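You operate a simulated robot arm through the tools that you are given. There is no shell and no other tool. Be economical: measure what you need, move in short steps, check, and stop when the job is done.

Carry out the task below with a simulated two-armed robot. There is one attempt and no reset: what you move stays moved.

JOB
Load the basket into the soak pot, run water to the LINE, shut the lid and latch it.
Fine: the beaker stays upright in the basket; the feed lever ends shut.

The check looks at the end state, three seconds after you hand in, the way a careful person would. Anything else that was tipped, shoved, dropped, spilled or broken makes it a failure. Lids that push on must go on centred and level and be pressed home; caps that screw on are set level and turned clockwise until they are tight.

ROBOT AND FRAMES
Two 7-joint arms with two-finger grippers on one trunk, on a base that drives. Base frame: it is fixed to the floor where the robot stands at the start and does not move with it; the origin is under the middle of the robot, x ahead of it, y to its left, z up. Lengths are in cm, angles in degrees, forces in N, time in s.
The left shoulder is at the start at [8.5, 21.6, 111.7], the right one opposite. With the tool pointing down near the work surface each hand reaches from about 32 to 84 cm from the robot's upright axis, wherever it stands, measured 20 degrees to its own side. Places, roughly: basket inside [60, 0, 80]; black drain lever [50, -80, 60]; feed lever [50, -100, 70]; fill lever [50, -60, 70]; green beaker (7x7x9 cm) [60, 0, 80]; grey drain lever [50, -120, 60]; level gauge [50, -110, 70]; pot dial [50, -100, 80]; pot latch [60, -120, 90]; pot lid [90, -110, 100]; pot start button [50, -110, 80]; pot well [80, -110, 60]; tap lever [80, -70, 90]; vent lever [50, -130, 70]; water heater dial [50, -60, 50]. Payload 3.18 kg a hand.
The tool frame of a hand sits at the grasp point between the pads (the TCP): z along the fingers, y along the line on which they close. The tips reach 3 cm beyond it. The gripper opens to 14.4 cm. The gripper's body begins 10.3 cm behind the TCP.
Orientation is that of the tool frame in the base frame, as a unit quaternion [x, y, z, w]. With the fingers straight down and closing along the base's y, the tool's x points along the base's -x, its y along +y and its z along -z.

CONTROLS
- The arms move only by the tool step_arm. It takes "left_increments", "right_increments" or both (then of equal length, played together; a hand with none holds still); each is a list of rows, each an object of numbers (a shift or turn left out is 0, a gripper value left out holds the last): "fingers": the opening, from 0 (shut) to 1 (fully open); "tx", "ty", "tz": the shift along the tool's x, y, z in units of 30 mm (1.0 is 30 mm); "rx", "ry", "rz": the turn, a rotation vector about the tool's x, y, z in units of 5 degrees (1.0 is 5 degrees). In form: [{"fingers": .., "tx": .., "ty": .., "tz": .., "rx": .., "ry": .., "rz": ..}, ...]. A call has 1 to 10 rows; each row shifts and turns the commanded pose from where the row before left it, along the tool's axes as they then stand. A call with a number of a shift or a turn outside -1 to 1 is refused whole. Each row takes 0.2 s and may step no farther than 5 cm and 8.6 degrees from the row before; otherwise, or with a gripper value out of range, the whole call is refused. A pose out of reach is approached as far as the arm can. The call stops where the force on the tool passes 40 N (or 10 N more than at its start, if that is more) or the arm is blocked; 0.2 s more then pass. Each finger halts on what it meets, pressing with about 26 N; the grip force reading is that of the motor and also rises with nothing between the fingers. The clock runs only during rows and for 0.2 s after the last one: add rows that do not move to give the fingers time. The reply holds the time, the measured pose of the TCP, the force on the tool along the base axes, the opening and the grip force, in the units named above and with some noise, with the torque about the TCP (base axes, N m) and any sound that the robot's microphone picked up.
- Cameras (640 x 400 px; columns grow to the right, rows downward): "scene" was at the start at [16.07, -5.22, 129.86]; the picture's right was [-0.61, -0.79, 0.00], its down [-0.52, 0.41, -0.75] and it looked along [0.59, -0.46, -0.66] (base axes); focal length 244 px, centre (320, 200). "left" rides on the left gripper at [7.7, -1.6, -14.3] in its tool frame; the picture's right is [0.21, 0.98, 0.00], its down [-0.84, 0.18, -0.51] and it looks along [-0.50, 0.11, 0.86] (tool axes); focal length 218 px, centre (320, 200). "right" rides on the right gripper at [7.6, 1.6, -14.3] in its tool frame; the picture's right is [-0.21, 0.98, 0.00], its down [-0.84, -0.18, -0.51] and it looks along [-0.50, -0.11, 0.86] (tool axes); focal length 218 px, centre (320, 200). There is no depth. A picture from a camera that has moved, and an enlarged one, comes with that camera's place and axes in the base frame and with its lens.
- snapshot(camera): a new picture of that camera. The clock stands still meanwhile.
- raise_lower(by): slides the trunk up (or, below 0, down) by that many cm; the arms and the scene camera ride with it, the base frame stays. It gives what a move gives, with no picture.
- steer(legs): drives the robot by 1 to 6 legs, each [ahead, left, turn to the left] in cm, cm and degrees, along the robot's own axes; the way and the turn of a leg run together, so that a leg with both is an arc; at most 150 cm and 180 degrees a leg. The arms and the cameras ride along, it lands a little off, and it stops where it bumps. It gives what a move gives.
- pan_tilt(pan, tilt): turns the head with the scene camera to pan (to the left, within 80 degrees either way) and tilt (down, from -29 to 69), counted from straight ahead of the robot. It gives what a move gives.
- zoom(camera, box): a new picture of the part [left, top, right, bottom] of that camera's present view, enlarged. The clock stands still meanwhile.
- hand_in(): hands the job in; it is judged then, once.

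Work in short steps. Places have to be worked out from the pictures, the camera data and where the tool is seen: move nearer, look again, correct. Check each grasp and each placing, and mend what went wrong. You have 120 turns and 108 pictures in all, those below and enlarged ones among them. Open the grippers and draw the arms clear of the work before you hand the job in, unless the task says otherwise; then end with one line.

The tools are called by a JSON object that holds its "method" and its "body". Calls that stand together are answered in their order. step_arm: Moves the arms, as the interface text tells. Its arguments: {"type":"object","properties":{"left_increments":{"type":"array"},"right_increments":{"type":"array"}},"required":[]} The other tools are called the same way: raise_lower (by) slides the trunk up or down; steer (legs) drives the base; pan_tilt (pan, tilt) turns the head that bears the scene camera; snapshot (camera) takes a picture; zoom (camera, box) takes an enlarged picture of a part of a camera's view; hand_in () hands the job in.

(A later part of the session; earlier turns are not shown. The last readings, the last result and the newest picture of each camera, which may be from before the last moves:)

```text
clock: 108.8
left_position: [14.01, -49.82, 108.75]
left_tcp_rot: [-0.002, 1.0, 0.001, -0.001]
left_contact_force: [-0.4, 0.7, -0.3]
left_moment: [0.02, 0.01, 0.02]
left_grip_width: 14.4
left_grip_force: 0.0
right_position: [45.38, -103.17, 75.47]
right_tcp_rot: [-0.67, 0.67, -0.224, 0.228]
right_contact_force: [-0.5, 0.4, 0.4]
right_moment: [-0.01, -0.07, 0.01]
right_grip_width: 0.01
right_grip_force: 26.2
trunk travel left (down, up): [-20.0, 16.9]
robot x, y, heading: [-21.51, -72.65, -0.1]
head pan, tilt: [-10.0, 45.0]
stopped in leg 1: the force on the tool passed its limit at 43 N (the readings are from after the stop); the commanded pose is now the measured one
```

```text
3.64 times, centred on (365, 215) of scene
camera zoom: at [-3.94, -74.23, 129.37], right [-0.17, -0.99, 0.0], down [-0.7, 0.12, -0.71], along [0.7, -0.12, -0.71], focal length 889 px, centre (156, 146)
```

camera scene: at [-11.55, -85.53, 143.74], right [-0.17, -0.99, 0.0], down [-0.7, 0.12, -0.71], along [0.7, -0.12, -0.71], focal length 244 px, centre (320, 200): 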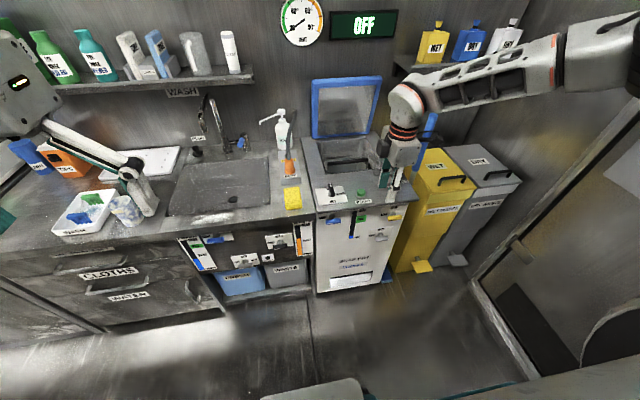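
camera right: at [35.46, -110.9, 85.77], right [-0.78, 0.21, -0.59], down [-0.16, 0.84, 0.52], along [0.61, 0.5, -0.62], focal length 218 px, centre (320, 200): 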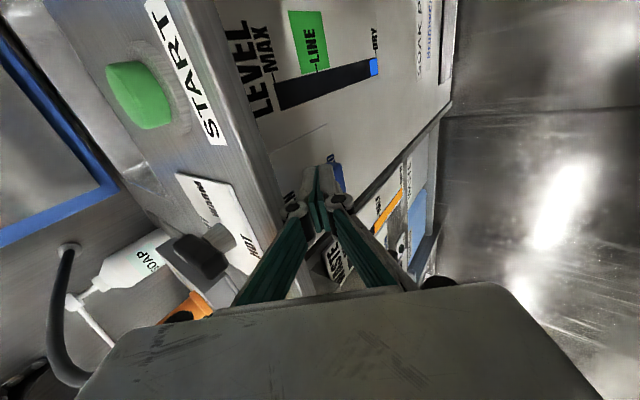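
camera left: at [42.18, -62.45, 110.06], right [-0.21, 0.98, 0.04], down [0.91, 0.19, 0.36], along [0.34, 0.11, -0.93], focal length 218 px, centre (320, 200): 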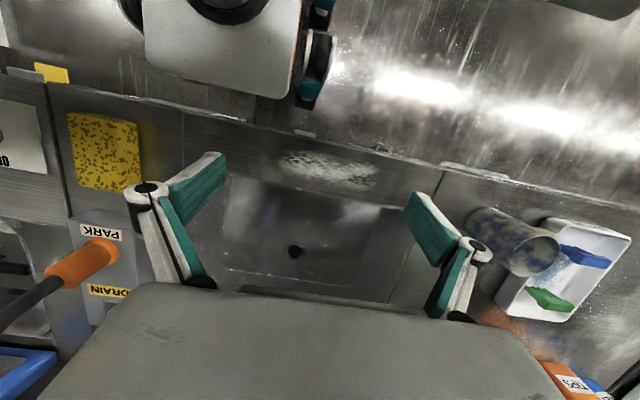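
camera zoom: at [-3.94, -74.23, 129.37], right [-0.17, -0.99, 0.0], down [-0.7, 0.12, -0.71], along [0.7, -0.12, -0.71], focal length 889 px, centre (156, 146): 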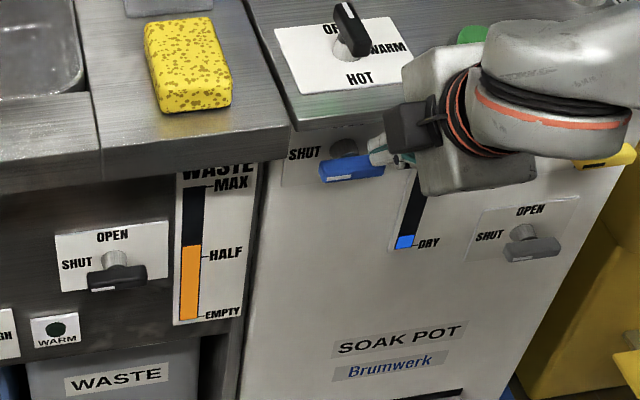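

The flared knuckles touched the overhanging deck edge (nothing moved). I back off 12 cm and roll the hand 90° so it's thin in that plane and can pitch horizontal.

{"method": "steer", "body": {"legs": [[-12, 0, 0]]}}

{"method": "step_arm", "body": {"right_increments": [{"rz": 1}, {"rz": 1}, {"rz": 1}, {"rz": 1}, {"rz": 1}, {"rz": 1}, {"rz": 1}, {"rz": 1}, {"rz": 1}, {"rz": 1}]}}

{"method": "step_arm", "body": {"right_increments": [{"rz": 1}, {"rz": 1}, {"rz": 1}, {"rz": 1}, {"rz": 1}, {"rz": 1}, {"rz": 1}, {"rz": 1}]}}

{"method": "step_arm", "body": {"right_increments": [{"ry": -1}, {"ry": -1}, {"ry": -1}, {"ry": -1}, {"ry": -1}, {"ry": -1}, {"ry": -1}, {"ry": -1}, {"ry": -1}, {"ry": -1}]}}

```text
clock: 110.0
left_position: [1.91, -49.89, 108.73]
left_tcp_rot: [-0.003, 1.0, 0.002, 0.0]
left_contact_force: [-0.3, 0.9, 0.8]
left_moment: [0.0, -0.06, -0.01]
left_grip_width: 14.37
left_grip_force: 0.1
right_position: [33.36, -103.15, 75.43]
right_tcp_rot: [-0.669, 0.671, -0.223, 0.228]
right_contact_force: [-0.6, 0.2, 0.4]
right_moment: [0.0, 0.0, 0.02]
right_grip_width: 0.0
right_grip_force: 25.9
trunk travel left (down, up): [-20.0, 16.9]
robot x, y, heading: [-33.05, -72.98, 0.5]
head pan, tilt: [-10.0, 45.0]
```

```text
clock: 112.2
left_position: [1.91, -49.85, 108.76]
left_tcp_rot: [-0.002, 1.0, 0.002, -0.001]
left_contact_force: [0.6, -0.8, 0.3]
left_moment: [0.02, 0.02, 0.02]
left_grip_width: 14.41
left_grip_force: 0.1
right_position: [37.56, -113.66, 90.3]
right_tcp_rot: [-0.327, 0.891, -0.103, 0.298]
right_contact_force: [-0.2, 0.2, 0.0]
right_moment: [-0.01, 0.0, -0.02]
right_grip_width: 0.0
right_grip_force: 25.5
right hand out of reach, approached as far as the arm can: row 1, 2, 3, 4, 5, 6, 7, 8, 9, 10
trunk travel left (down, up): [-20.0, 16.9]
robot x, y, heading: [-33.22, -72.9, 0.2]
head pan, tilt: [-10.0, 45.0]
```

```text
clock: 114.0
left_position: [1.92, -49.86, 108.79]
left_tcp_rot: [-0.004, 1.0, 0.001, -0.001]
left_contact_force: [0.3, -0.3, 1.1]
left_moment: [0.0, -0.01, 0.02]
left_grip_width: 14.41
left_grip_force: 0.1
right_position: [44.23, -127.82, 100.23]
right_tcp_rot: [-0.003, 0.949, 0.006, 0.315]
right_contact_force: [0.3, -0.3, 0.2]
right_moment: [-0.02, -0.01, -0.04]
right_grip_width: 0.0
right_grip_force: 26.0
right hand out of reach, approached as far as the arm can: row 1, 2, 3, 4, 5, 6, 7, 8
trunk travel left (down, up): [-20.0, 16.9]
robot x, y, heading: [-33.66, -72.63, 0.1]
head pan, tilt: [-10.0, 45.0]
```

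```text
clock: 116.2
left_position: [1.98, -49.82, 108.7]
left_tcp_rot: [-0.003, 1.0, 0.002, -0.002]
left_contact_force: [0.0, 0.4, 0.6]
left_moment: [-0.01, 0.0, 0.01]
left_grip_width: 14.39
left_grip_force: 0.0
right_position: [44.9, -129.1, 100.75]
right_tcp_rot: [-0.002, 0.941, 0.005, 0.338]
right_contact_force: [-0.6, 0.4, 0.3]
right_moment: [-0.03, 0.01, 0.0]
right_grip_width: 0.03
right_grip_force: 25.8
right hand out of reach, approached as far as the arm can: row 1, 2, 3, 4, 5, 6, 7, 8, 9, 10
trunk travel left (down, up): [-20.0, 16.9]
robot x, y, heading: [-33.52, -72.77, 0.2]
head pan, tilt: [-10.0, 45.0]
```

The arm is stretched out; I bring the hand back closer, lower and inward, then pitch again.

{"method": "step_arm", "body": {"right_increments": [{"tz": 0.2, "tx": 0.81, "ty": 0.5}, {"tz": 0.2, "tx": 0.81, "ty": 0.5}, {"tz": 0.2, "tx": 0.81, "ty": 0.5}, {"tz": 0.2, "tx": 0.81, "ty": 0.5}, {"tz": 0.2, "tx": 0.81, "ty": 0.5}, {"tz": 0.2, "tx": 0.81, "ty": 0.5}, {"tz": 0.2, "tx": 0.81, "ty": 0.5}, {"tz": 0.2, "tx": 0.81, "ty": 0.5}]}}

{"method": "step_arm", "body": {"right_increments": [{"ry": -1}, {"ry": -1}, {"ry": -1}, {"ry": -1}, {"ry": -1}, {"ry": -1}, {"ry": -1}, {"ry": -1}, {"ry": -1}, {"ry": -1}]}}

{"method": "snapshot", "body": {"camera": "scene"}}

```text
clock: 118.0
left_position: [1.97, -49.8, 108.7]
left_tcp_rot: [-0.003, 1.0, 0.001, -0.001]
left_contact_force: [-1.1, 0.5, 0.7]
left_moment: [0.02, 0.04, 0.02]
left_grip_width: 14.42
left_grip_force: 0.0
right_position: [44.7, -128.92, 100.37]
right_tcp_rot: [-0.004, 0.942, 0.007, 0.335]
right_contact_force: [0.4, -0.7, 0.0]
right_moment: [0.01, 0.02, 0.01]
right_grip_width: 0.0
right_grip_force: 25.8
right hand out of reach, approached as far as the arm can: row 1, 2, 3, 4, 5, 6, 7, 8
trunk travel left (down, up): [-20.0, 16.9]
robot x, y, heading: [-33.66, -73.04, 0.3]
head pan, tilt: [-10.0, 45.0]
```

```text
clock: 120.2
left_position: [1.9, -49.89, 108.81]
left_tcp_rot: [-0.002, 1.0, 0.002, -0.001]
left_contact_force: [0.0, 0.4, 0.0]
left_moment: [0.02, 0.04, 0.01]
left_grip_width: 14.37
left_grip_force: 0.1
right_position: [44.66, -128.9, 100.23]
right_tcp_rot: [-0.004, 0.942, 0.006, 0.335]
right_contact_force: [-0.9, 0.1, -0.4]
right_moment: [-0.01, 0.03, -0.01]
right_grip_width: 0.0
right_grip_force: 26.2
right hand out of reach, approached as far as the arm can: row 1, 2, 3, 4, 5, 6, 7, 8, 9, 10
trunk travel left (down, up): [-20.0, 16.9]
robot x, y, heading: [-33.29, -72.57, 0.4]
head pan, tilt: [-10.0, 45.0]
```

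```text
51 pictures are left
camera scene: at [-15.88, -74.27, 129.36], right [-0.17, -0.99, 0.0], down [-0.7, 0.12, -0.71], along [0.7, -0.12, -0.71], focal length 244 px, centre (320, 200)
```

scene: 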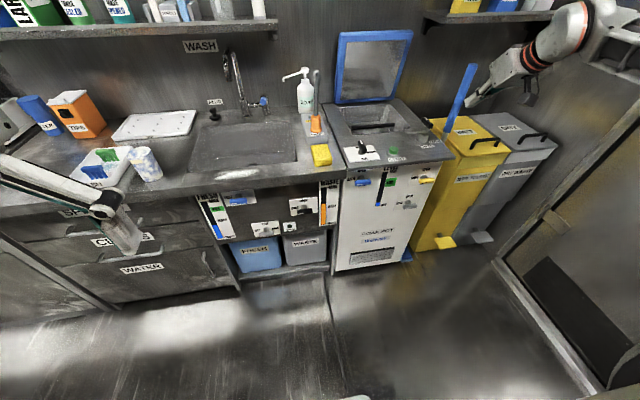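

The right arm is in a poor posture. I return it toward vertical and meanwhile try pitching the left hand forward.

{"method": "step_arm", "body": {"left_increments": [{"tx": -1}, {"tx": -1}, {"tx": -1}, {"tx": -1}, {"ry": -1}, {"ry": -1}, {"ry": -1}, {"ry": -1}, {"ry": -1}, {"ry": -1}], "right_increments": [{"ry": 1}, {"ry": 1}, {"ry": 1}, {"ry": 1}, {"ry": 1}, {"ry": 1}, {"ry": 1}, {"ry": 0.9}, {}, {}]}}

{"method": "step_arm", "body": {"left_increments": [{"ry": -1}, {"ry": -1}, {"ry": -1}, {"ry": -1}, {"ry": -1}, {"ry": -1}, {"ry": -1}, {"ry": -1}]}}

```text
clock: 122.4
left_position: [13.92, -49.74, 108.78]
left_tcp_rot: [-0.003, 0.966, 0.003, 0.259]
left_contact_force: [-0.7, -0.6, 0.1]
left_moment: [0.0, -0.02, -0.04]
left_grip_width: 14.42
left_grip_force: 0.1
right_position: [38.63, -126.27, 100.26]
right_tcp_rot: [-0.005, 1.0, 0.005, -0.002]
right_contact_force: [-0.3, 0.3, 0.9]
right_moment: [0.03, 0.03, 0.0]
right_grip_width: 0.0
right_grip_force: 26.1
right hand out of reach, approached as far as the arm can: row 5, 6, 7, 8
trunk travel left (down, up): [-20.0, 16.9]
robot x, y, heading: [-33.44, -72.92, 0.2]
head pan, tilt: [-10.0, 45.0]
```

```text
clock: 124.2
left_position: [22.66, -52.77, 114.14]
left_tcp_rot: [-0.001, 0.819, 0.003, 0.573]
left_contact_force: [-0.1, -0.1, 0.1]
left_moment: [0.05, -0.01, 0.01]
left_grip_width: 14.41
left_grip_force: 0.2
left hand out of reach, approached as far as the arm can: row 3, 4, 5, 6, 7, 8
right_position: [38.6, -126.52, 100.34]
right_tcp_rot: [-0.006, 1.0, 0.005, 0.0]
right_contact_force: [-0.8, -0.6, 0.6]
right_moment: [0.02, -0.07, 0.02]
right_grip_width: 0.0
right_grip_force: 25.8
trunk travel left (down, up): [-20.0, 16.9]
robot x, y, heading: [-33.48, -72.74, 0.2]
head pan, tilt: [-10.0, 45.0]
```

The left hand reaches 70° pitch, good for the levers. I lower the left hand, closing its fingers, and tuck the right hand in.

{"method": "step_arm", "body": {"left_increments": [{"tz": 0.34, "tx": 0.94, "fingers": 0}, {"tz": 0.34, "tx": 0.94}, {"tz": 0.34, "tx": 0.94}, {"tz": 0.34, "tx": 0.94}, {"tz": 0.34, "tx": 0.94}, {"tz": 0.34, "tx": 0.94}, {"tz": 0.34, "tx": 0.94}, {"tz": 0.34, "tx": 0.94}], "right_increments": [{"tx": 0.9, "ty": 0.75}, {"tx": 0.9, "ty": 0.75}, {"tx": 0.9, "ty": 0.75}, {"tx": 0.9, "ty": 0.75}, {"tx": 0.9, "ty": 0.75}, {"tx": 0.9, "ty": 0.75}, {"tx": 0.9, "ty": 0.75}, {"tx": 0.9, "ty": 0.75}]}}

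```text
clock: 126.0
left_position: [22.82, -58.63, 102.08]
left_tcp_rot: [-0.093, 0.81, -0.046, 0.578]
left_contact_force: [-0.1, 1.3, -0.1]
left_moment: [-0.01, -0.03, -0.01]
left_grip_width: 0.02
left_grip_force: 25.5
left hand out of reach, approached as far as the arm can: row 1, 2, 3, 4, 5, 6, 7, 8
right_position: [18.71, -111.44, 102.74]
right_tcp_rot: [-0.006, 1.0, 0.003, -0.003]
right_contact_force: [-0.5, -0.3, 0.4]
right_moment: [-0.02, 0.01, -0.03]
right_grip_width: 0.0
right_grip_force: 26.3
right hand out of reach, approached as far as the arm can: row 7, 8
trunk travel left (down, up): [-20.0, 16.9]
robot x, y, heading: [-33.36, -73.1, 0.3]
head pan, tilt: [-10.0, 45.0]
stopped in row 8 (left hand): the arm was blocked; the commanded pose is now the measured one
```

The left wrist is near a limit; I relax pitch to 55°, untwist, move forward, and lower the trunk.

{"method": "step_arm", "body": {"left_increments": [{"ry": 0.8, "rz": 0.6}, {"ry": 0.8, "rz": 0.6}, {"ry": 0.8, "rz": 0.6}, {"ry": 0.8, "rz": 0.6}, {"tz": 0.9}, {"tz": 0.9}, {"tz": 0.9}, {"tz": 0.9}]}}

{"method": "raise_lower", "body": {"by": -12}}

```text
clock: 127.8
left_position: [31.84, -58.71, 95.89]
left_tcp_rot: [0.0, 0.888, 0.003, 0.461]
left_contact_force: [0.3, -0.3, -0.1]
left_moment: [0.0, 0.04, 0.01]
left_grip_width: 0.0
left_grip_force: 26.2
right_position: [18.72, -111.5, 102.82]
right_tcp_rot: [-0.005, 1.0, 0.003, -0.004]
right_contact_force: [-0.1, 0.7, 0.1]
right_moment: [-0.02, 0.04, 0.02]
right_grip_width: 0.0
right_grip_force: 26.1
trunk travel left (down, up): [-20.0, 16.9]
robot x, y, heading: [-33.34, -72.65, 0.3]
head pan, tilt: [-10.0, 45.0]
```

```text
clock: 129.3
left_position: [31.44, -58.74, 84.19]
left_tcp_rot: [0.0, 0.887, 0.003, 0.462]
left_contact_force: [0.2, 0.9, 0.0]
left_moment: [0.02, 0.05, 0.02]
left_grip_width: 0.01
left_grip_force: 26.4
right_position: [18.56, -111.5, 90.94]
right_tcp_rot: [-0.006, 1.0, 0.004, -0.001]
right_contact_force: [0.5, -0.3, 0.3]
right_moment: [-0.03, -0.03, -0.02]
right_grip_width: 0.03
right_grip_force: 25.5
trunk travel left (down, up): [-8.0, 28.9]
robot x, y, heading: [-33.34, -73.02, 0.3]
head pan, tilt: [-10.0, 45.0]
```

Clean posture now. I lower the left hand 8.5 cm and drive right 44.5 cm so it lines up with the handle's right end.

{"method": "step_arm", "body": {"left_increments": [{"tz": 0.4, "tx": 0.57}, {"tz": 0.4, "tx": 0.57}, {"tz": 0.4, "tx": 0.57}, {"tz": 0.4, "tx": 0.57}]}}

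{"method": "steer", "body": {"legs": [[0, -44.5, 0]]}}

{"method": "pan_tilt", "body": {"pan": 10, "tilt": 45}}

{"method": "snapshot", "body": {"camera": "scene"}}

{"method": "snapshot", "body": {"camera": "left"}}

```text
clock: 130.3
left_position: [31.84, -59.69, 76.46]
left_tcp_rot: [0.0, 0.889, 0.004, 0.459]
left_contact_force: [1.0, 0.7, 0.1]
left_moment: [0.02, 0.03, -0.03]
left_grip_width: 0.0
left_grip_force: 26.5
left hand out of reach, approached as far as the arm can: row 4
right_position: [18.63, -111.55, 90.68]
right_tcp_rot: [-0.006, 1.0, 0.005, -0.005]
right_contact_force: [0.4, 0.4, -0.1]
right_moment: [-0.01, 0.02, 0.0]
right_grip_width: 0.02
right_grip_force: 26.2
trunk travel left (down, up): [-8.0, 28.9]
robot x, y, heading: [-33.14, -73.13, 0.2]
head pan, tilt: [-10.0, 45.0]
```

```text
clock: 134.7
left_position: [31.85, -103.85, 76.52]
left_tcp_rot: [0.0, 0.889, 0.005, 0.459]
left_contact_force: [-0.4, 0.5, 0.4]
left_moment: [-0.01, -0.01, 0.0]
left_grip_width: 0.0
left_grip_force: 26.5
right_position: [18.6, -155.41, 90.94]
right_tcp_rot: [-0.004, 1.0, 0.004, -0.003]
right_contact_force: [-0.7, -0.4, -0.4]
right_moment: [-0.03, -0.01, -0.01]
right_grip_width: 0.0
right_grip_force: 26.2
trunk travel left (down, up): [-8.0, 28.9]
robot x, y, heading: [-32.85, -116.56, -0.1]
head pan, tilt: [-10.0, 45.0]
```

```text
clock: 135.6
left_position: [31.82, -103.81, 76.52]
left_tcp_rot: [0.0, 0.888, 0.005, 0.459]
left_contact_force: [1.1, -0.9, -0.6]
left_moment: [0.03, 0.0, -0.02]
left_grip_width: 0.0
left_grip_force: 25.9
right_position: [18.6, -155.4, 90.78]
right_tcp_rot: [-0.004, 1.0, 0.005, -0.004]
right_contact_force: [-0.1, 0.1, -0.5]
right_moment: [0.02, 0.01, -0.01]
right_grip_width: 0.0
right_grip_force: 25.7
trunk travel left (down, up): [-8.0, 28.9]
robot x, y, heading: [-33.52, -116.57, -0.1]
head pan, tilt: [10.0, 45.0]
```

```text
50 pictures are left
camera scene: at [-3.39, -115.28, 115.13], right [0.17, -0.99, 0.0], down [-0.7, -0.12, -0.71], along [0.7, 0.12, -0.71], focal length 244 px, centre (320, 200)
```

scene: 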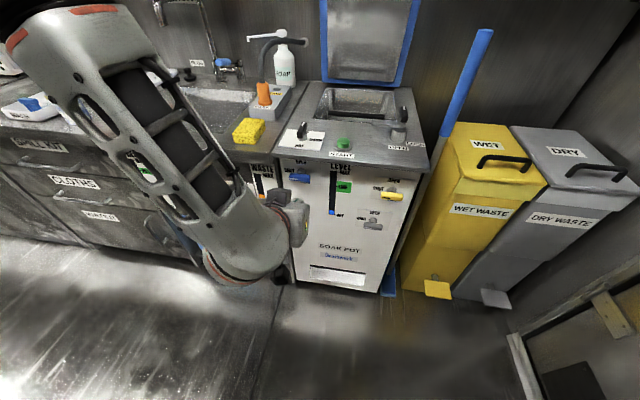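

```text
49 pictures are left
camera left: at [15.85, -105.43, 78.47], right [-0.12, 0.98, -0.16], down [0.07, 0.17, 0.98], along [0.99, 0.11, -0.09], focal length 218 px, centre (320, 200)
```

left: 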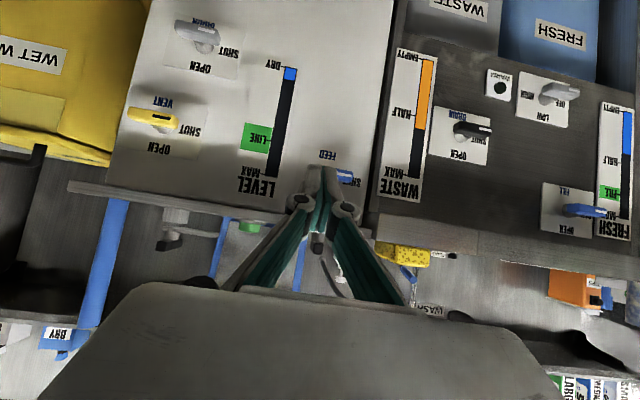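

The left camera gives a clear (upside-down) view of handle and gauge. I lower 1 cm by trunk, shift 0.7 cm left, and drive forward 12.5 cm.

{"method": "raise_lower", "body": {"by": -1.1}}

{"method": "steer", "body": {"legs": [[12.5, 0.7, 0]]}}

{"method": "zoom", "body": {"camera": "left", "box": [220, 60, 420, 220]}}

{"method": "zoom", "body": {"camera": "scene", "box": [220, 100, 420, 240]}}

```text
clock: 136.1
left_position: [31.77, -103.79, 75.56]
left_tcp_rot: [0.0, 0.888, 0.005, 0.459]
left_contact_force: [0.7, -0.2, 0.4]
left_moment: [0.0, 0.05, 0.01]
left_grip_width: 0.0
left_grip_force: 25.5
right_position: [18.37, -155.5, 89.89]
right_tcp_rot: [-0.005, 1.0, 0.003, -0.003]
right_contact_force: [0.2, -0.2, 0.6]
right_moment: [0.01, -0.02, 0.0]
right_grip_width: 0.0
right_grip_force: 26.2
trunk travel left (down, up): [-6.9, 30.0]
robot x, y, heading: [-33.31, -116.52, 0.3]
head pan, tilt: [10.0, 45.0]
```

```text
clock: 137.4
left_position: [44.18, -103.13, 75.38]
left_tcp_rot: [0.0, 0.888, 0.005, 0.459]
left_contact_force: [0.5, -0.6, 0.5]
left_moment: [-0.02, 0.02, 0.0]
left_grip_width: 0.01
left_grip_force: 26.0
right_position: [30.81, -154.72, 89.64]
right_tcp_rot: [-0.005, 1.0, 0.005, -0.005]
right_contact_force: [-0.7, 0.1, -1.1]
right_moment: [-0.01, 0.02, -0.03]
right_grip_width: 0.0
right_grip_force: 26.1
trunk travel left (down, up): [-6.9, 30.0]
robot x, y, heading: [-21.04, -115.73, -0.0]
head pan, tilt: [10.0, 45.0]
```

```text
2.50 times, centred on (320, 140) of left
camera zoom: at [28.22, -104.76, 77.35], right [-0.12, 0.98, -0.16], down [0.07, 0.17, 0.98], along [0.99, 0.11, -0.09], focal length 546 px, centre (320, 350)
```

zoom: 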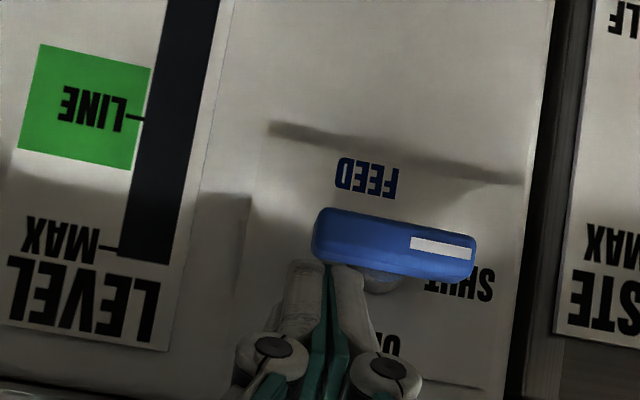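

```text
2.86 times, centred on (320, 170) of scene
camera zoom: at [10.15, -114.6, 113.65], right [0.17, -0.98, 0.0], down [-0.7, -0.12, -0.71], along [0.7, 0.12, -0.71], focal length 698 px, centre (320, 286)
```

zoom: 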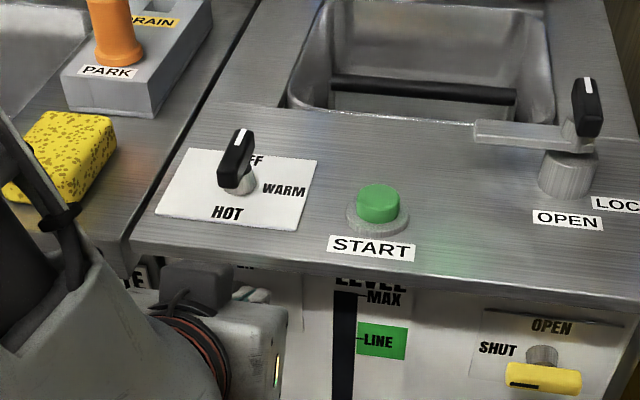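

The tip is just above the handle's right part. I move forward 1.5 cm over the bar, then look.

{"method": "step_arm", "body": {"left_increments": [{"tz": 0.2, "tx": -0.14}, {"tz": 0.21, "tx": -0.14}]}}

{"method": "zoom", "body": {"camera": "left", "box": [220, 60, 420, 220]}}

```text
clock: 138.0
left_position: [45.76, -102.95, 75.42]
left_tcp_rot: [0.0, 0.889, 0.005, 0.458]
left_contact_force: [0.0, 1.0, 1.1]
left_moment: [-0.03, -0.01, 0.0]
left_grip_width: 0.01
left_grip_force: 26.6
right_position: [30.92, -154.68, 89.74]
right_tcp_rot: [-0.004, 1.0, 0.004, -0.004]
right_contact_force: [-0.2, 0.5, -0.1]
right_moment: [-0.03, 0.0, 0.02]
right_grip_width: 0.0
right_grip_force: 26.0
trunk travel left (down, up): [-6.9, 30.0]
robot x, y, heading: [-21.12, -115.85, -0.3]
head pan, tilt: [10.0, 45.0]
```

```text
2.50 times, centred on (320, 140) of left
camera zoom: at [29.71, -104.74, 77.33], right [-0.12, 0.98, -0.16], down [0.07, 0.17, 0.98], along [0.99, 0.11, -0.09], focal length 546 px, centre (320, 350)
```

zoom: 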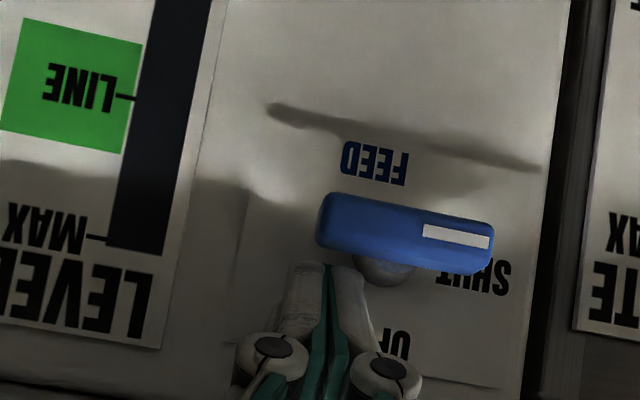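

Tip is over the bar. I press down 2 cm.

{"method": "step_arm", "body": {"left_increments": [{"tz": 0.19, "tx": 0.27}, {"tz": 0.19, "tx": 0.27}, {"tz": 0.1, "tx": 0.14}]}}

{"method": "zoom", "body": {"camera": "left", "box": [220, 0, 420, 220]}}

```text
clock: 138.8
left_position: [45.94, -104.04, 73.7]
left_tcp_rot: [0.0, 0.89, 0.007, 0.457]
left_contact_force: [0.4, -0.2, -0.2]
left_moment: [0.0, -0.02, 0.0]
left_grip_width: 0.01
left_grip_force: 25.4
left hand out of reach, approached as far as the arm can: row 2, 3
right_position: [30.88, -154.76, 89.63]
right_tcp_rot: [-0.004, 1.0, 0.004, -0.004]
right_contact_force: [0.1, 0.3, -0.4]
right_moment: [0.0, 0.02, -0.01]
right_grip_width: 0.0
right_grip_force: 25.6
trunk travel left (down, up): [-6.9, 30.0]
robot x, y, heading: [-21.17, -115.71, 0.2]
head pan, tilt: [10.0, 45.0]
```

```text
1.82 times, centred on (320, 110) of left
camera zoom: at [29.8, -105.68, 75.69], right [-0.13, 0.98, -0.16], down [0.08, 0.17, 0.98], along [0.99, 0.11, -0.1], focal length 397 px, centre (320, 364)
```

zoom: 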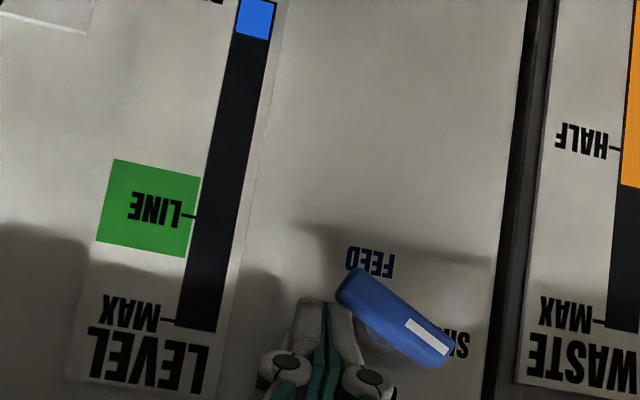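

The lever has turned ~35°. I wait 1 s to see whether water flows at this opening.

{"method": "step_arm", "body": {"left_increments": [{}, {}, {}, {}, {}]}}

{"method": "zoom", "body": {"camera": "left", "box": [220, 0, 420, 220]}}

```text
clock: 140.0
left_position: [45.92, -103.89, 73.72]
left_tcp_rot: [0.0, 0.89, 0.007, 0.457]
left_contact_force: [0.1, 0.4, -0.1]
left_moment: [0.03, 0.03, -0.03]
left_grip_width: 0.01
left_grip_force: 25.7
right_position: [30.9, -154.77, 89.76]
right_tcp_rot: [-0.004, 1.0, 0.005, -0.003]
right_contact_force: [0.3, 0.3, 0.7]
right_moment: [0.02, 0.03, 0.0]
right_grip_width: 0.0
right_grip_force: 26.1
trunk travel left (down, up): [-6.9, 30.0]
robot x, y, heading: [-20.75, -115.82, 0.1]
head pan, tilt: [10.0, 45.0]
```

```text
1.82 times, centred on (320, 110) of left
camera zoom: at [29.8, -105.67, 75.71], right [-0.13, 0.98, -0.16], down [0.08, 0.17, 0.98], along [0.99, 0.11, -0.1], focal length 397 px, centre (320, 364)
```

zoom: 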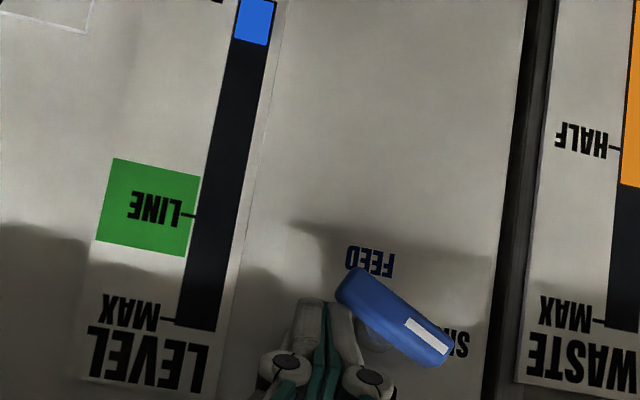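

Flow is slow (~4 px/s; ~170 px to go). I open it further: shift left 1 cm and down 1.5 cm.

{"method": "step_arm", "body": {"left_increments": [{"ty": 0.33}]}}

{"method": "raise_lower", "body": {"by": -1.5}}

{"method": "zoom", "body": {"camera": "left", "box": [220, 0, 420, 220]}}

```text
clock: 140.4
left_position: [45.83, -103.52, 74.3]
left_tcp_rot: [0.0, 0.89, 0.006, 0.457]
left_contact_force: [0.6, 1.3, 0.9]
left_moment: [0.01, -0.02, -0.03]
left_grip_width: 0.0
left_grip_force: 26.6
left hand out of reach, approached as far as the arm can: row 1
right_position: [30.81, -154.72, 89.86]
right_tcp_rot: [-0.005, 1.0, 0.003, -0.004]
right_contact_force: [0.2, 0.0, 0.1]
right_moment: [-0.01, 0.02, -0.01]
right_grip_width: 0.01
right_grip_force: 25.8
trunk travel left (down, up): [-6.9, 30.0]
robot x, y, heading: [-20.89, -115.81, -0.2]
head pan, tilt: [10.0, 45.0]
```

```text
clock: 141.0
left_position: [45.96, -103.64, 72.68]
left_tcp_rot: [-0.001, 0.889, 0.007, 0.458]
left_contact_force: [-0.9, 0.0, 0.2]
left_moment: [-0.04, 0.03, -0.05]
left_grip_width: 0.0
left_grip_force: 26.1
right_position: [30.73, -154.77, 88.4]
right_tcp_rot: [-0.004, 1.0, 0.003, -0.003]
right_contact_force: [-0.6, 0.2, 1.3]
right_moment: [-0.05, -0.06, 0.02]
right_grip_width: 0.0
right_grip_force: 26.0
trunk travel left (down, up): [-5.4, 31.5]
robot x, y, heading: [-21.28, -116.14, -0.2]
head pan, tilt: [10.0, 45.0]
```

```text
1.82 times, centred on (320, 110) of left
camera zoom: at [29.89, -105.34, 74.68], right [-0.13, 0.98, -0.16], down [0.07, 0.17, 0.98], along [0.99, 0.11, -0.09], focal length 397 px, centre (320, 364)
```

zoom: 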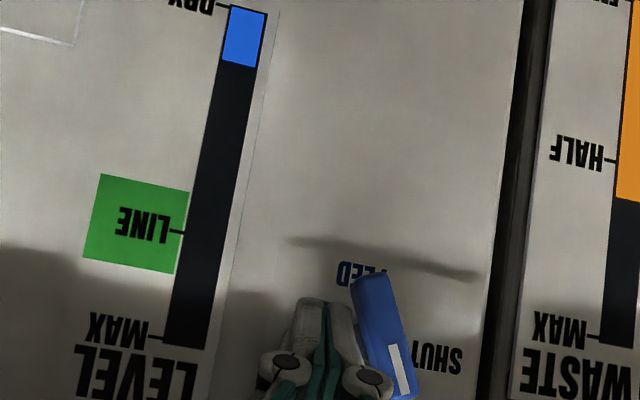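

About 70° open now. I wait 2.2 s and measure.

{"method": "step_arm", "body": {"left_increments": [{}, {}, {}, {}, {}, {}, {}, {}, {}, {}]}}

{"method": "zoom", "body": {"camera": "left", "box": [220, 0, 420, 220]}}

```text
clock: 143.2
left_position: [45.99, -103.68, 72.52]
left_tcp_rot: [-0.001, 0.89, 0.007, 0.456]
left_contact_force: [0.1, 0.7, 0.3]
left_moment: [0.0, 0.01, -0.02]
left_grip_width: 0.0
left_grip_force: 26.4
right_position: [30.91, -154.76, 88.24]
right_tcp_rot: [-0.004, 1.0, 0.005, -0.004]
right_contact_force: [-0.3, -0.5, 0.2]
right_moment: [-0.02, 0.0, -0.03]
right_grip_width: 0.02
right_grip_force: 26.0
trunk travel left (down, up): [-5.4, 31.5]
robot x, y, heading: [-20.93, -116.1, -0.3]
head pan, tilt: [10.0, 45.0]
```

```text
1.82 times, centred on (320, 110) of left
camera zoom: at [29.94, -105.36, 74.56], right [-0.13, 0.98, -0.16], down [0.08, 0.17, 0.98], along [0.99, 0.11, -0.1], focal length 397 px, centre (320, 364)
```

zoom: 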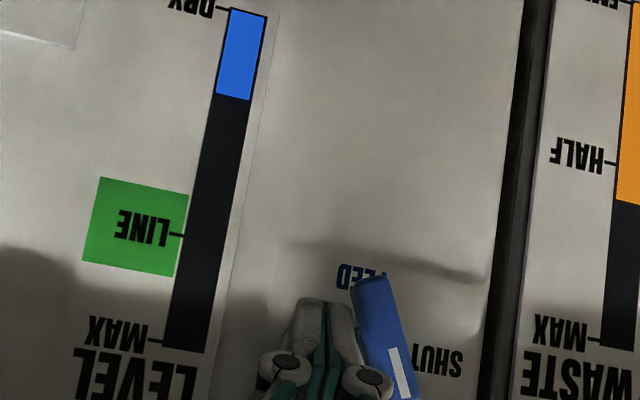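

Flow ≈14 px/s; LINE at 235, now 99. I wait ~4.4 s more.

{"method": "step_arm", "body": {"left_increments": [{}, {}, {}, {}, {}, {}, {}, {}, {}, {}]}}

{"method": "step_arm", "body": {"left_increments": [{}, {}, {}, {}, {}, {}, {}, {}, {}, {}]}}

{"method": "zoom", "body": {"camera": "left", "box": [220, 0, 420, 220]}}

```text
clock: 145.4
left_position: [45.96, -103.61, 72.53]
left_tcp_rot: [0.0, 0.889, 0.007, 0.457]
left_contact_force: [0.1, 0.6, -0.5]
left_moment: [0.0, -0.01, 0.02]
left_grip_width: 0.0
left_grip_force: 26.0
right_position: [30.81, -154.89, 88.08]
right_tcp_rot: [-0.005, 1.0, 0.004, -0.004]
right_contact_force: [-0.1, 0.5, 0.8]
right_moment: [0.04, -0.01, 0.0]
right_grip_width: 0.0
right_grip_force: 26.2
trunk travel left (down, up): [-5.4, 31.5]
robot x, y, heading: [-20.61, -115.63, -0.3]
head pan, tilt: [10.0, 45.0]
```

```text
clock: 147.6
left_position: [45.85, -103.62, 72.58]
left_tcp_rot: [0.0, 0.89, 0.007, 0.457]
left_contact_force: [-0.2, -1.5, -1.6]
left_moment: [0.01, 0.04, 0.01]
left_grip_width: 0.02
left_grip_force: 26.1
right_position: [30.74, -154.81, 88.21]
right_tcp_rot: [-0.004, 1.0, 0.005, -0.004]
right_contact_force: [0.8, 0.7, -0.3]
right_moment: [0.02, 0.0, 0.02]
right_grip_width: 0.01
right_grip_force: 25.6
trunk travel left (down, up): [-5.4, 31.5]
robot x, y, heading: [-20.9, -115.96, -0.1]
head pan, tilt: [10.0, 45.0]
```

```text
1.82 times, centred on (320, 110) of left
camera zoom: at [29.94, -105.36, 74.56], right [-0.13, 0.98, -0.16], down [0.08, 0.17, 0.98], along [0.99, 0.11, -0.1], focal length 397 px, centre (320, 364)
```

zoom: 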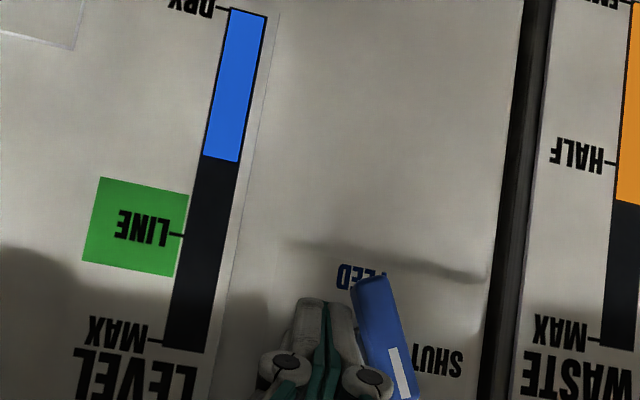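

Level 160 of 235. I raise the fingertip 2 cm beside the handle's upper half, ready to push it shut.

{"method": "step_arm", "body": {"left_increments": [{"tz": -0.2, "tx": -0.28}, {"tz": -0.2, "tx": -0.28}]}}

{"method": "zoom", "body": {"camera": "left", "box": [220, 0, 420, 220]}}

```text
clock: 148.2
left_position: [45.89, -103.63, 74.5]
left_tcp_rot: [-0.001, 0.889, 0.008, 0.457]
left_contact_force: [0.5, 0.4, -0.8]
left_moment: [0.01, 0.01, 0.01]
left_grip_width: 0.0
left_grip_force: 25.6
right_position: [30.76, -154.74, 88.25]
right_tcp_rot: [-0.005, 1.0, 0.004, -0.004]
right_contact_force: [-1.0, -0.3, -0.1]
right_moment: [0.0, 0.01, -0.01]
right_grip_width: 0.0
right_grip_force: 26.1
trunk travel left (down, up): [-5.4, 31.5]
robot x, y, heading: [-21.08, -115.69, -0.3]
head pan, tilt: [10.0, 45.0]
```

```text
1.82 times, centred on (320, 110) of left
camera zoom: at [29.9, -105.4, 76.65], right [-0.13, 0.98, -0.16], down [0.08, 0.17, 0.98], along [0.99, 0.11, -0.1], focal length 397 px, centre (320, 364)
```

zoom: 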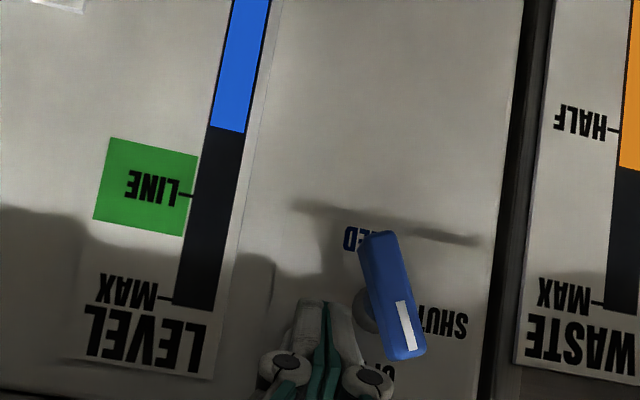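

Remaining 64 px (~4.6 s). I move the finger left 1.5 cm to meet the upper half.

{"method": "step_arm", "body": {"left_increments": [{"ty": 0.5}]}}

```text
clock: 148.6
left_position: [45.94, -102.29, 74.73]
left_tcp_rot: [-0.001, 0.89, 0.009, 0.456]
left_contact_force: [0.0, -1.9, 0.9]
left_moment: [-0.03, -0.03, -0.05]
left_grip_width: 0.0
left_grip_force: 25.8
right_position: [30.88, -154.8, 88.15]
right_tcp_rot: [-0.004, 1.0, 0.004, -0.003]
right_contact_force: [-0.3, 0.3, -0.3]
right_moment: [0.0, -0.01, 0.0]
right_grip_width: 0.0
right_grip_force: 25.8
trunk travel left (down, up): [-5.4, 31.5]
robot x, y, heading: [-21.02, -115.74, 0.0]
head pan, tilt: [10.0, 45.0]
```

Arm moves well. I wait 2.2 s and measure before the closing stroke.

{"method": "step_arm", "body": {"left_increments": [{}, {}, {}, {}, {}, {}, {}, {}, {}, {}]}}

{"method": "zoom", "body": {"camera": "left", "box": [220, 0, 420, 220]}}

```text
clock: 150.8
left_position: [45.93, -102.23, 74.65]
left_tcp_rot: [-0.002, 0.89, 0.009, 0.456]
left_contact_force: [1.8, -1.7, 3.9]
left_moment: [-0.03, -0.13, -0.05]
left_grip_width: 0.01
left_grip_force: 26.3
right_position: [30.95, -154.78, 88.18]
right_tcp_rot: [-0.005, 1.0, 0.005, -0.004]
right_contact_force: [-1.4, 0.4, -0.6]
right_moment: [0.0, 0.03, -0.01]
right_grip_width: 0.0
right_grip_force: 26.1
trunk travel left (down, up): [-5.4, 31.5]
robot x, y, heading: [-20.82, -115.76, -0.2]
head pan, tilt: [10.0, 45.0]
```

```text
1.82 times, centred on (320, 110) of left
camera zoom: at [29.96, -104.01, 76.74], right [-0.13, 0.98, -0.16], down [0.08, 0.17, 0.98], along [0.99, 0.12, -0.1], focal length 397 px, centre (320, 364)
```

zoom: 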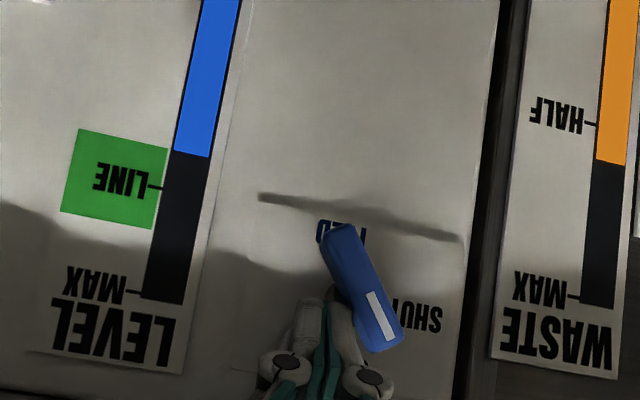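

33 px left. I wait 1.2 s, then push the handle left toward shut.

{"method": "step_arm", "body": {"left_increments": [{}, {}, {}, {}, {}, {}, {"ty": 0.4}, {"ty": 0.4}, {"ty": 0.4}]}}

{"method": "zoom", "body": {"camera": "left", "box": [220, 0, 420, 220]}}

```text
clock: 152.8
left_position: [45.97, -102.06, 74.72]
left_tcp_rot: [0.0, 0.89, 0.009, 0.456]
left_contact_force: [0.7, -2.7, 3.1]
left_moment: [-0.08, -0.02, -0.05]
left_grip_width: 0.0
left_grip_force: 26.0
left hand out of reach, approached as far as the arm can: row 7, 8, 9
right_position: [30.84, -154.72, 88.26]
right_tcp_rot: [-0.004, 1.0, 0.004, -0.004]
right_contact_force: [1.8, -0.2, 0.2]
right_moment: [-0.02, 0.01, 0.0]
right_grip_width: 0.0
right_grip_force: 25.9
trunk travel left (down, up): [-5.4, 31.5]
robot x, y, heading: [-20.76, -115.99, -0.2]
head pan, tilt: [10.0, 45.0]
```

```text
1.82 times, centred on (320, 110) of left
camera zoom: at [29.94, -104.0, 76.73], right [-0.13, 0.98, -0.16], down [0.08, 0.17, 0.98], along [0.99, 0.12, -0.1], focal length 397 px, centre (320, 364)
```

zoom: 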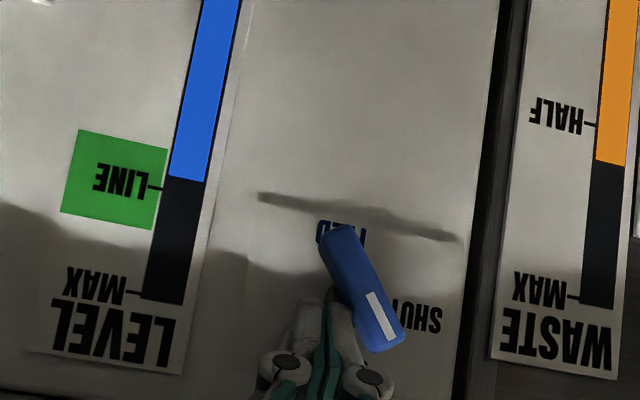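

Arm can't move further left; level is nearly there, so I push with the base at once.

{"method": "steer", "body": {"legs": [[0, 4, 0]]}}

{"method": "zoom", "body": {"camera": "left", "box": [220, 0, 420, 220]}}

```text
clock: 153.9
left_position: [45.95, -97.9, 74.78]
left_tcp_rot: [-0.003, 0.889, 0.01, 0.457]
left_contact_force: [-0.1, 6.6, 11.4]
left_moment: [0.11, -0.19, 0.09]
left_grip_width: 0.0
left_grip_force: 30.5
right_position: [30.83, -150.63, 88.24]
right_tcp_rot: [-0.005, 1.0, 0.003, -0.004]
right_contact_force: [-0.3, 0.0, -0.1]
right_moment: [0.02, -0.01, 0.01]
right_grip_width: 0.01
right_grip_force: 25.9
trunk travel left (down, up): [-5.4, 31.5]
robot x, y, heading: [-20.89, -111.67, -0.1]
head pan, tilt: [10.0, 45.0]
```

```text
1.82 times, centred on (320, 110) of left
camera zoom: at [29.97, -99.81, 76.79], right [-0.14, 0.98, -0.16], down [0.08, 0.17, 0.98], along [0.99, 0.12, -0.1], focal length 397 px, centre (320, 364)
```

zoom: 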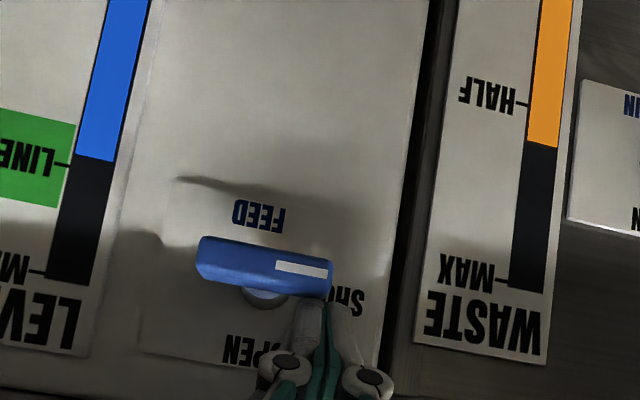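

Handle is back horizontal with the level right at the LINE. I wait 2 s to confirm the flow stopped.

{"method": "step_arm", "body": {"left_increments": [{}, {}, {}, {}, {}, {}, {}, {}, {}, {}]}}

{"method": "zoom", "body": {"camera": "left", "box": [180, 0, 380, 220]}}

```text
clock: 156.1
left_position: [45.93, -98.05, 74.85]
left_tcp_rot: [-0.003, 0.889, 0.009, 0.457]
left_contact_force: [2.6, 1.2, 10.6]
left_moment: [-0.03, -0.23, 0.02]
left_grip_width: 0.59
left_grip_force: 30.5
right_position: [30.94, -150.71, 88.19]
right_tcp_rot: [-0.004, 1.0, 0.004, -0.005]
right_contact_force: [0.1, 0.7, 0.9]
right_moment: [0.0, -0.01, -0.01]
right_grip_width: 0.0
right_grip_force: 26.2
trunk travel left (down, up): [-5.4, 31.5]
robot x, y, heading: [-20.79, -112.05, -0.0]
head pan, tilt: [10.0, 45.0]
```

```text
1.82 times, centred on (280, 110) of left
camera zoom: at [30.01, -99.84, 76.78], right [-0.14, 0.98, -0.16], down [0.08, 0.17, 0.98], along [0.99, 0.12, -0.1], focal length 397 px, centre (393, 364)
```

zoom: 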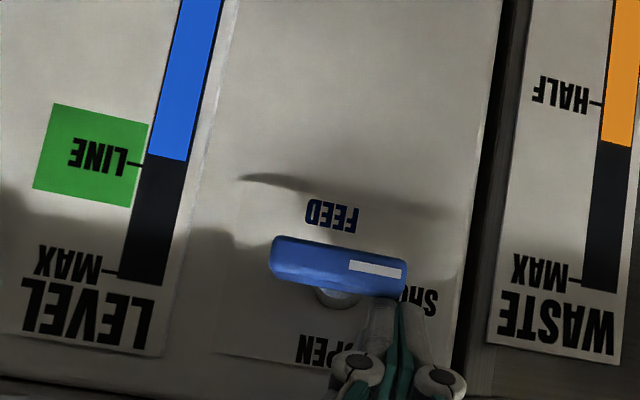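

Flow stopped. I inspect the gauge closely.

{"method": "zoom", "body": {"camera": "left", "box": [185, 50, 255, 110]}}

```text
6.67 times, centred on (220, 80) of left
camera zoom: at [30.01, -99.84, 76.78], right [-0.14, 0.98, -0.16], down [0.08, 0.17, 0.98], along [0.99, 0.12, -0.1], focal length 1455 px, centre (987, 1000)
```

zoom: 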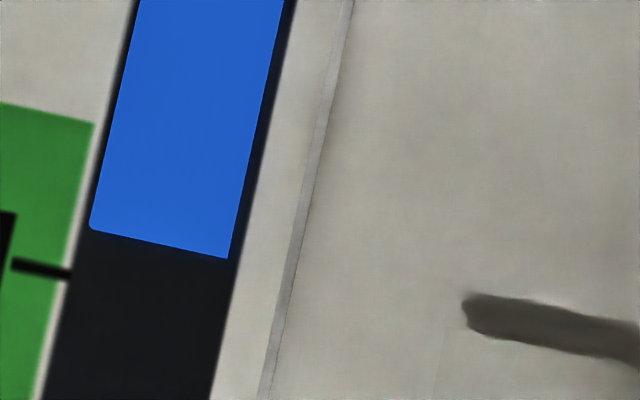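

Level is ~6% short of the LINE tick (inside the green band). I'll top up slightly: raise the finger, move back to the right end, and crack the valve briefly.

{"method": "step_arm", "body": {"left_increments": [{"tz": -0.2, "tx": -0.28, "fingers": 0}]}}

{"method": "steer", "body": {"legs": [[0, -5.6, 0]]}}

{"method": "zoom", "body": {"camera": "left", "box": [220, 0, 420, 220]}}

```text
clock: 156.5
left_position: [45.89, -98.05, 75.55]
left_tcp_rot: [-0.004, 0.891, 0.011, 0.455]
left_contact_force: [-0.1, -0.7, -0.2]
left_moment: [0.04, -0.01, -0.03]
left_grip_width: 0.0
left_grip_force: 31.3
right_position: [30.88, -150.77, 88.17]
right_tcp_rot: [-0.005, 1.0, 0.003, -0.005]
right_contact_force: [-1.6, 0.1, -0.1]
right_moment: [0.01, 0.02, -0.02]
right_grip_width: 0.0
right_grip_force: 26.1
trunk travel left (down, up): [-5.4, 31.5]
robot x, y, heading: [-20.95, -111.79, -0.2]
head pan, tilt: [10.0, 45.0]
```

```text
clock: 157.6
left_position: [46.08, -103.62, 75.67]
left_tcp_rot: [-0.004, 0.89, 0.011, 0.455]
left_contact_force: [-0.1, -1.6, 0.2]
left_moment: [0.06, 0.03, 0.02]
left_grip_width: 0.0
left_grip_force: 30.7
right_position: [30.87, -156.27, 88.24]
right_tcp_rot: [-0.005, 1.0, 0.005, -0.004]
right_contact_force: [-0.4, -0.5, 0.1]
right_moment: [0.03, 0.01, -0.02]
right_grip_width: 0.0
right_grip_force: 25.8
trunk travel left (down, up): [-5.4, 31.5]
robot x, y, heading: [-20.84, -117.3, 0.1]
head pan, tilt: [10.0, 45.0]
```

```text
1.82 times, centred on (320, 110) of left
camera zoom: at [30.02, -105.45, 77.76], right [-0.14, 0.98, -0.15], down [0.08, 0.17, 0.98], along [0.99, 0.12, -0.1], focal length 397 px, centre (320, 364)
```

zoom: 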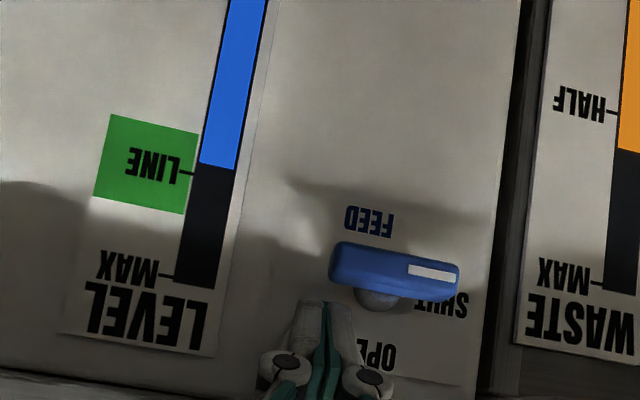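

13 px short. I press the right end down 2 cm with the trunk, raise 1.1, then sweep left to shut — about 2–3 s cracked open.

{"method": "raise_lower", "body": {"by": -2.0}}

{"method": "raise_lower", "body": {"by": 1.1}}

{"method": "zoom", "body": {"camera": "left", "box": [220, 0, 420, 220]}}

```text
clock: 158.3
left_position: [45.56, -103.57, 71.67]
left_tcp_rot: [-0.003, 0.899, 0.01, 0.438]
left_contact_force: [-0.6, -0.5, 0.9]
left_moment: [0.01, 0.03, -0.01]
left_grip_width: 0.0
left_grip_force: 30.7
right_position: [30.71, -156.25, 86.23]
right_tcp_rot: [-0.005, 1.0, 0.004, -0.003]
right_contact_force: [-1.1, 0.2, -0.1]
right_moment: [-0.03, -0.05, -0.04]
right_grip_width: 0.01
right_grip_force: 25.8
trunk travel left (down, up): [-3.4, 33.5]
robot x, y, heading: [-21.1, -117.64, -0.2]
head pan, tilt: [10.0, 45.0]
```

```text
clock: 158.9
left_position: [45.64, -103.67, 72.63]
left_tcp_rot: [-0.003, 0.9, 0.01, 0.435]
left_contact_force: [0.6, 0.3, 0.3]
left_moment: [0.0, -0.02, 0.01]
left_grip_width: 0.0
left_grip_force: 30.8
right_position: [30.98, -156.32, 87.1]
right_tcp_rot: [-0.005, 1.0, 0.004, -0.005]
right_contact_force: [-0.8, 0.5, -0.6]
right_moment: [-0.03, 0.03, 0.01]
right_grip_width: 0.0
right_grip_force: 26.1
trunk travel left (down, up): [-4.5, 32.4]
robot x, y, heading: [-20.73, -117.54, -0.1]
head pan, tilt: [10.0, 45.0]
```

```text
1.82 times, centred on (320, 110) of left
camera zoom: at [29.89, -105.48, 75.34], right [-0.14, 0.98, -0.15], down [0.12, 0.17, 0.98], along [0.98, 0.12, -0.14], focal length 397 px, centre (320, 364)
```

zoom: 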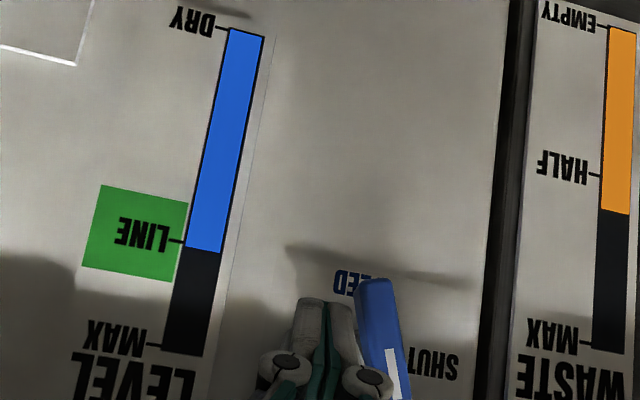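

Valve opened more than intended and the level is now at the tick; shutting immediately.

{"method": "step_arm", "body": {"left_increments": [{"tz": -0.4, "tx": -0.58}]}}

{"method": "steer", "body": {"legs": [[0, 5.8, 0]]}}

{"method": "zoom", "body": {"camera": "left", "box": [180, 0, 380, 220]}}

```text
clock: 159.3
left_position: [45.89, -103.54, 74.88]
left_tcp_rot: [-0.003, 0.9, 0.01, 0.436]
left_contact_force: [0.4, 0.2, -0.6]
left_moment: [0.01, -0.01, 0.01]
left_grip_width: 0.0
left_grip_force: 30.5
right_position: [30.85, -156.34, 87.36]
right_tcp_rot: [-0.005, 1.0, 0.003, -0.004]
right_contact_force: [0.5, 0.1, 0.4]
right_moment: [0.04, 0.01, 0.0]
right_grip_width: 0.02
right_grip_force: 26.0
trunk travel left (down, up): [-4.5, 32.4]
robot x, y, heading: [-21.05, -117.38, 0.1]
head pan, tilt: [10.0, 45.0]
```

```text
clock: 160.5
left_position: [45.78, -97.82, 74.9]
left_tcp_rot: [-0.004, 0.9, 0.01, 0.436]
left_contact_force: [0.8, 1.0, 3.8]
left_moment: [0.0, -0.03, 0.01]
left_grip_width: 0.0
left_grip_force: 30.8
right_position: [30.88, -150.46, 87.3]
right_tcp_rot: [-0.004, 1.0, 0.004, -0.003]
right_contact_force: [-0.2, 0.1, 0.3]
right_moment: [-0.01, 0.01, -0.04]
right_grip_width: 0.03
right_grip_force: 26.2
trunk travel left (down, up): [-4.5, 32.4]
robot x, y, heading: [-20.93, -111.2, 0.2]
head pan, tilt: [10.0, 45.0]
```

```text
1.82 times, centred on (280, 110) of left
camera zoom: at [29.97, -99.7, 77.59], right [-0.14, 0.98, -0.15], down [0.12, 0.17, 0.98], along [0.98, 0.12, -0.14], focal length 397 px, centre (393, 364)
```

zoom: 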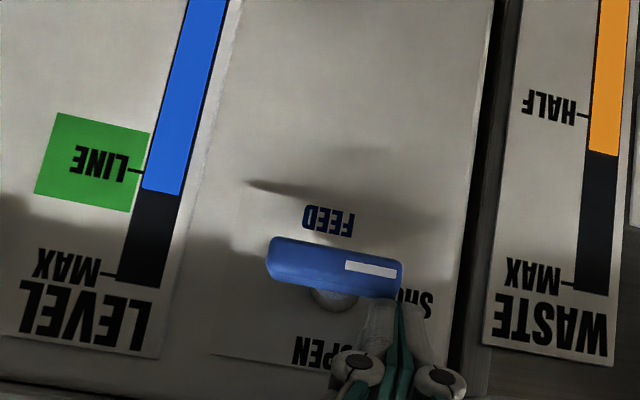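

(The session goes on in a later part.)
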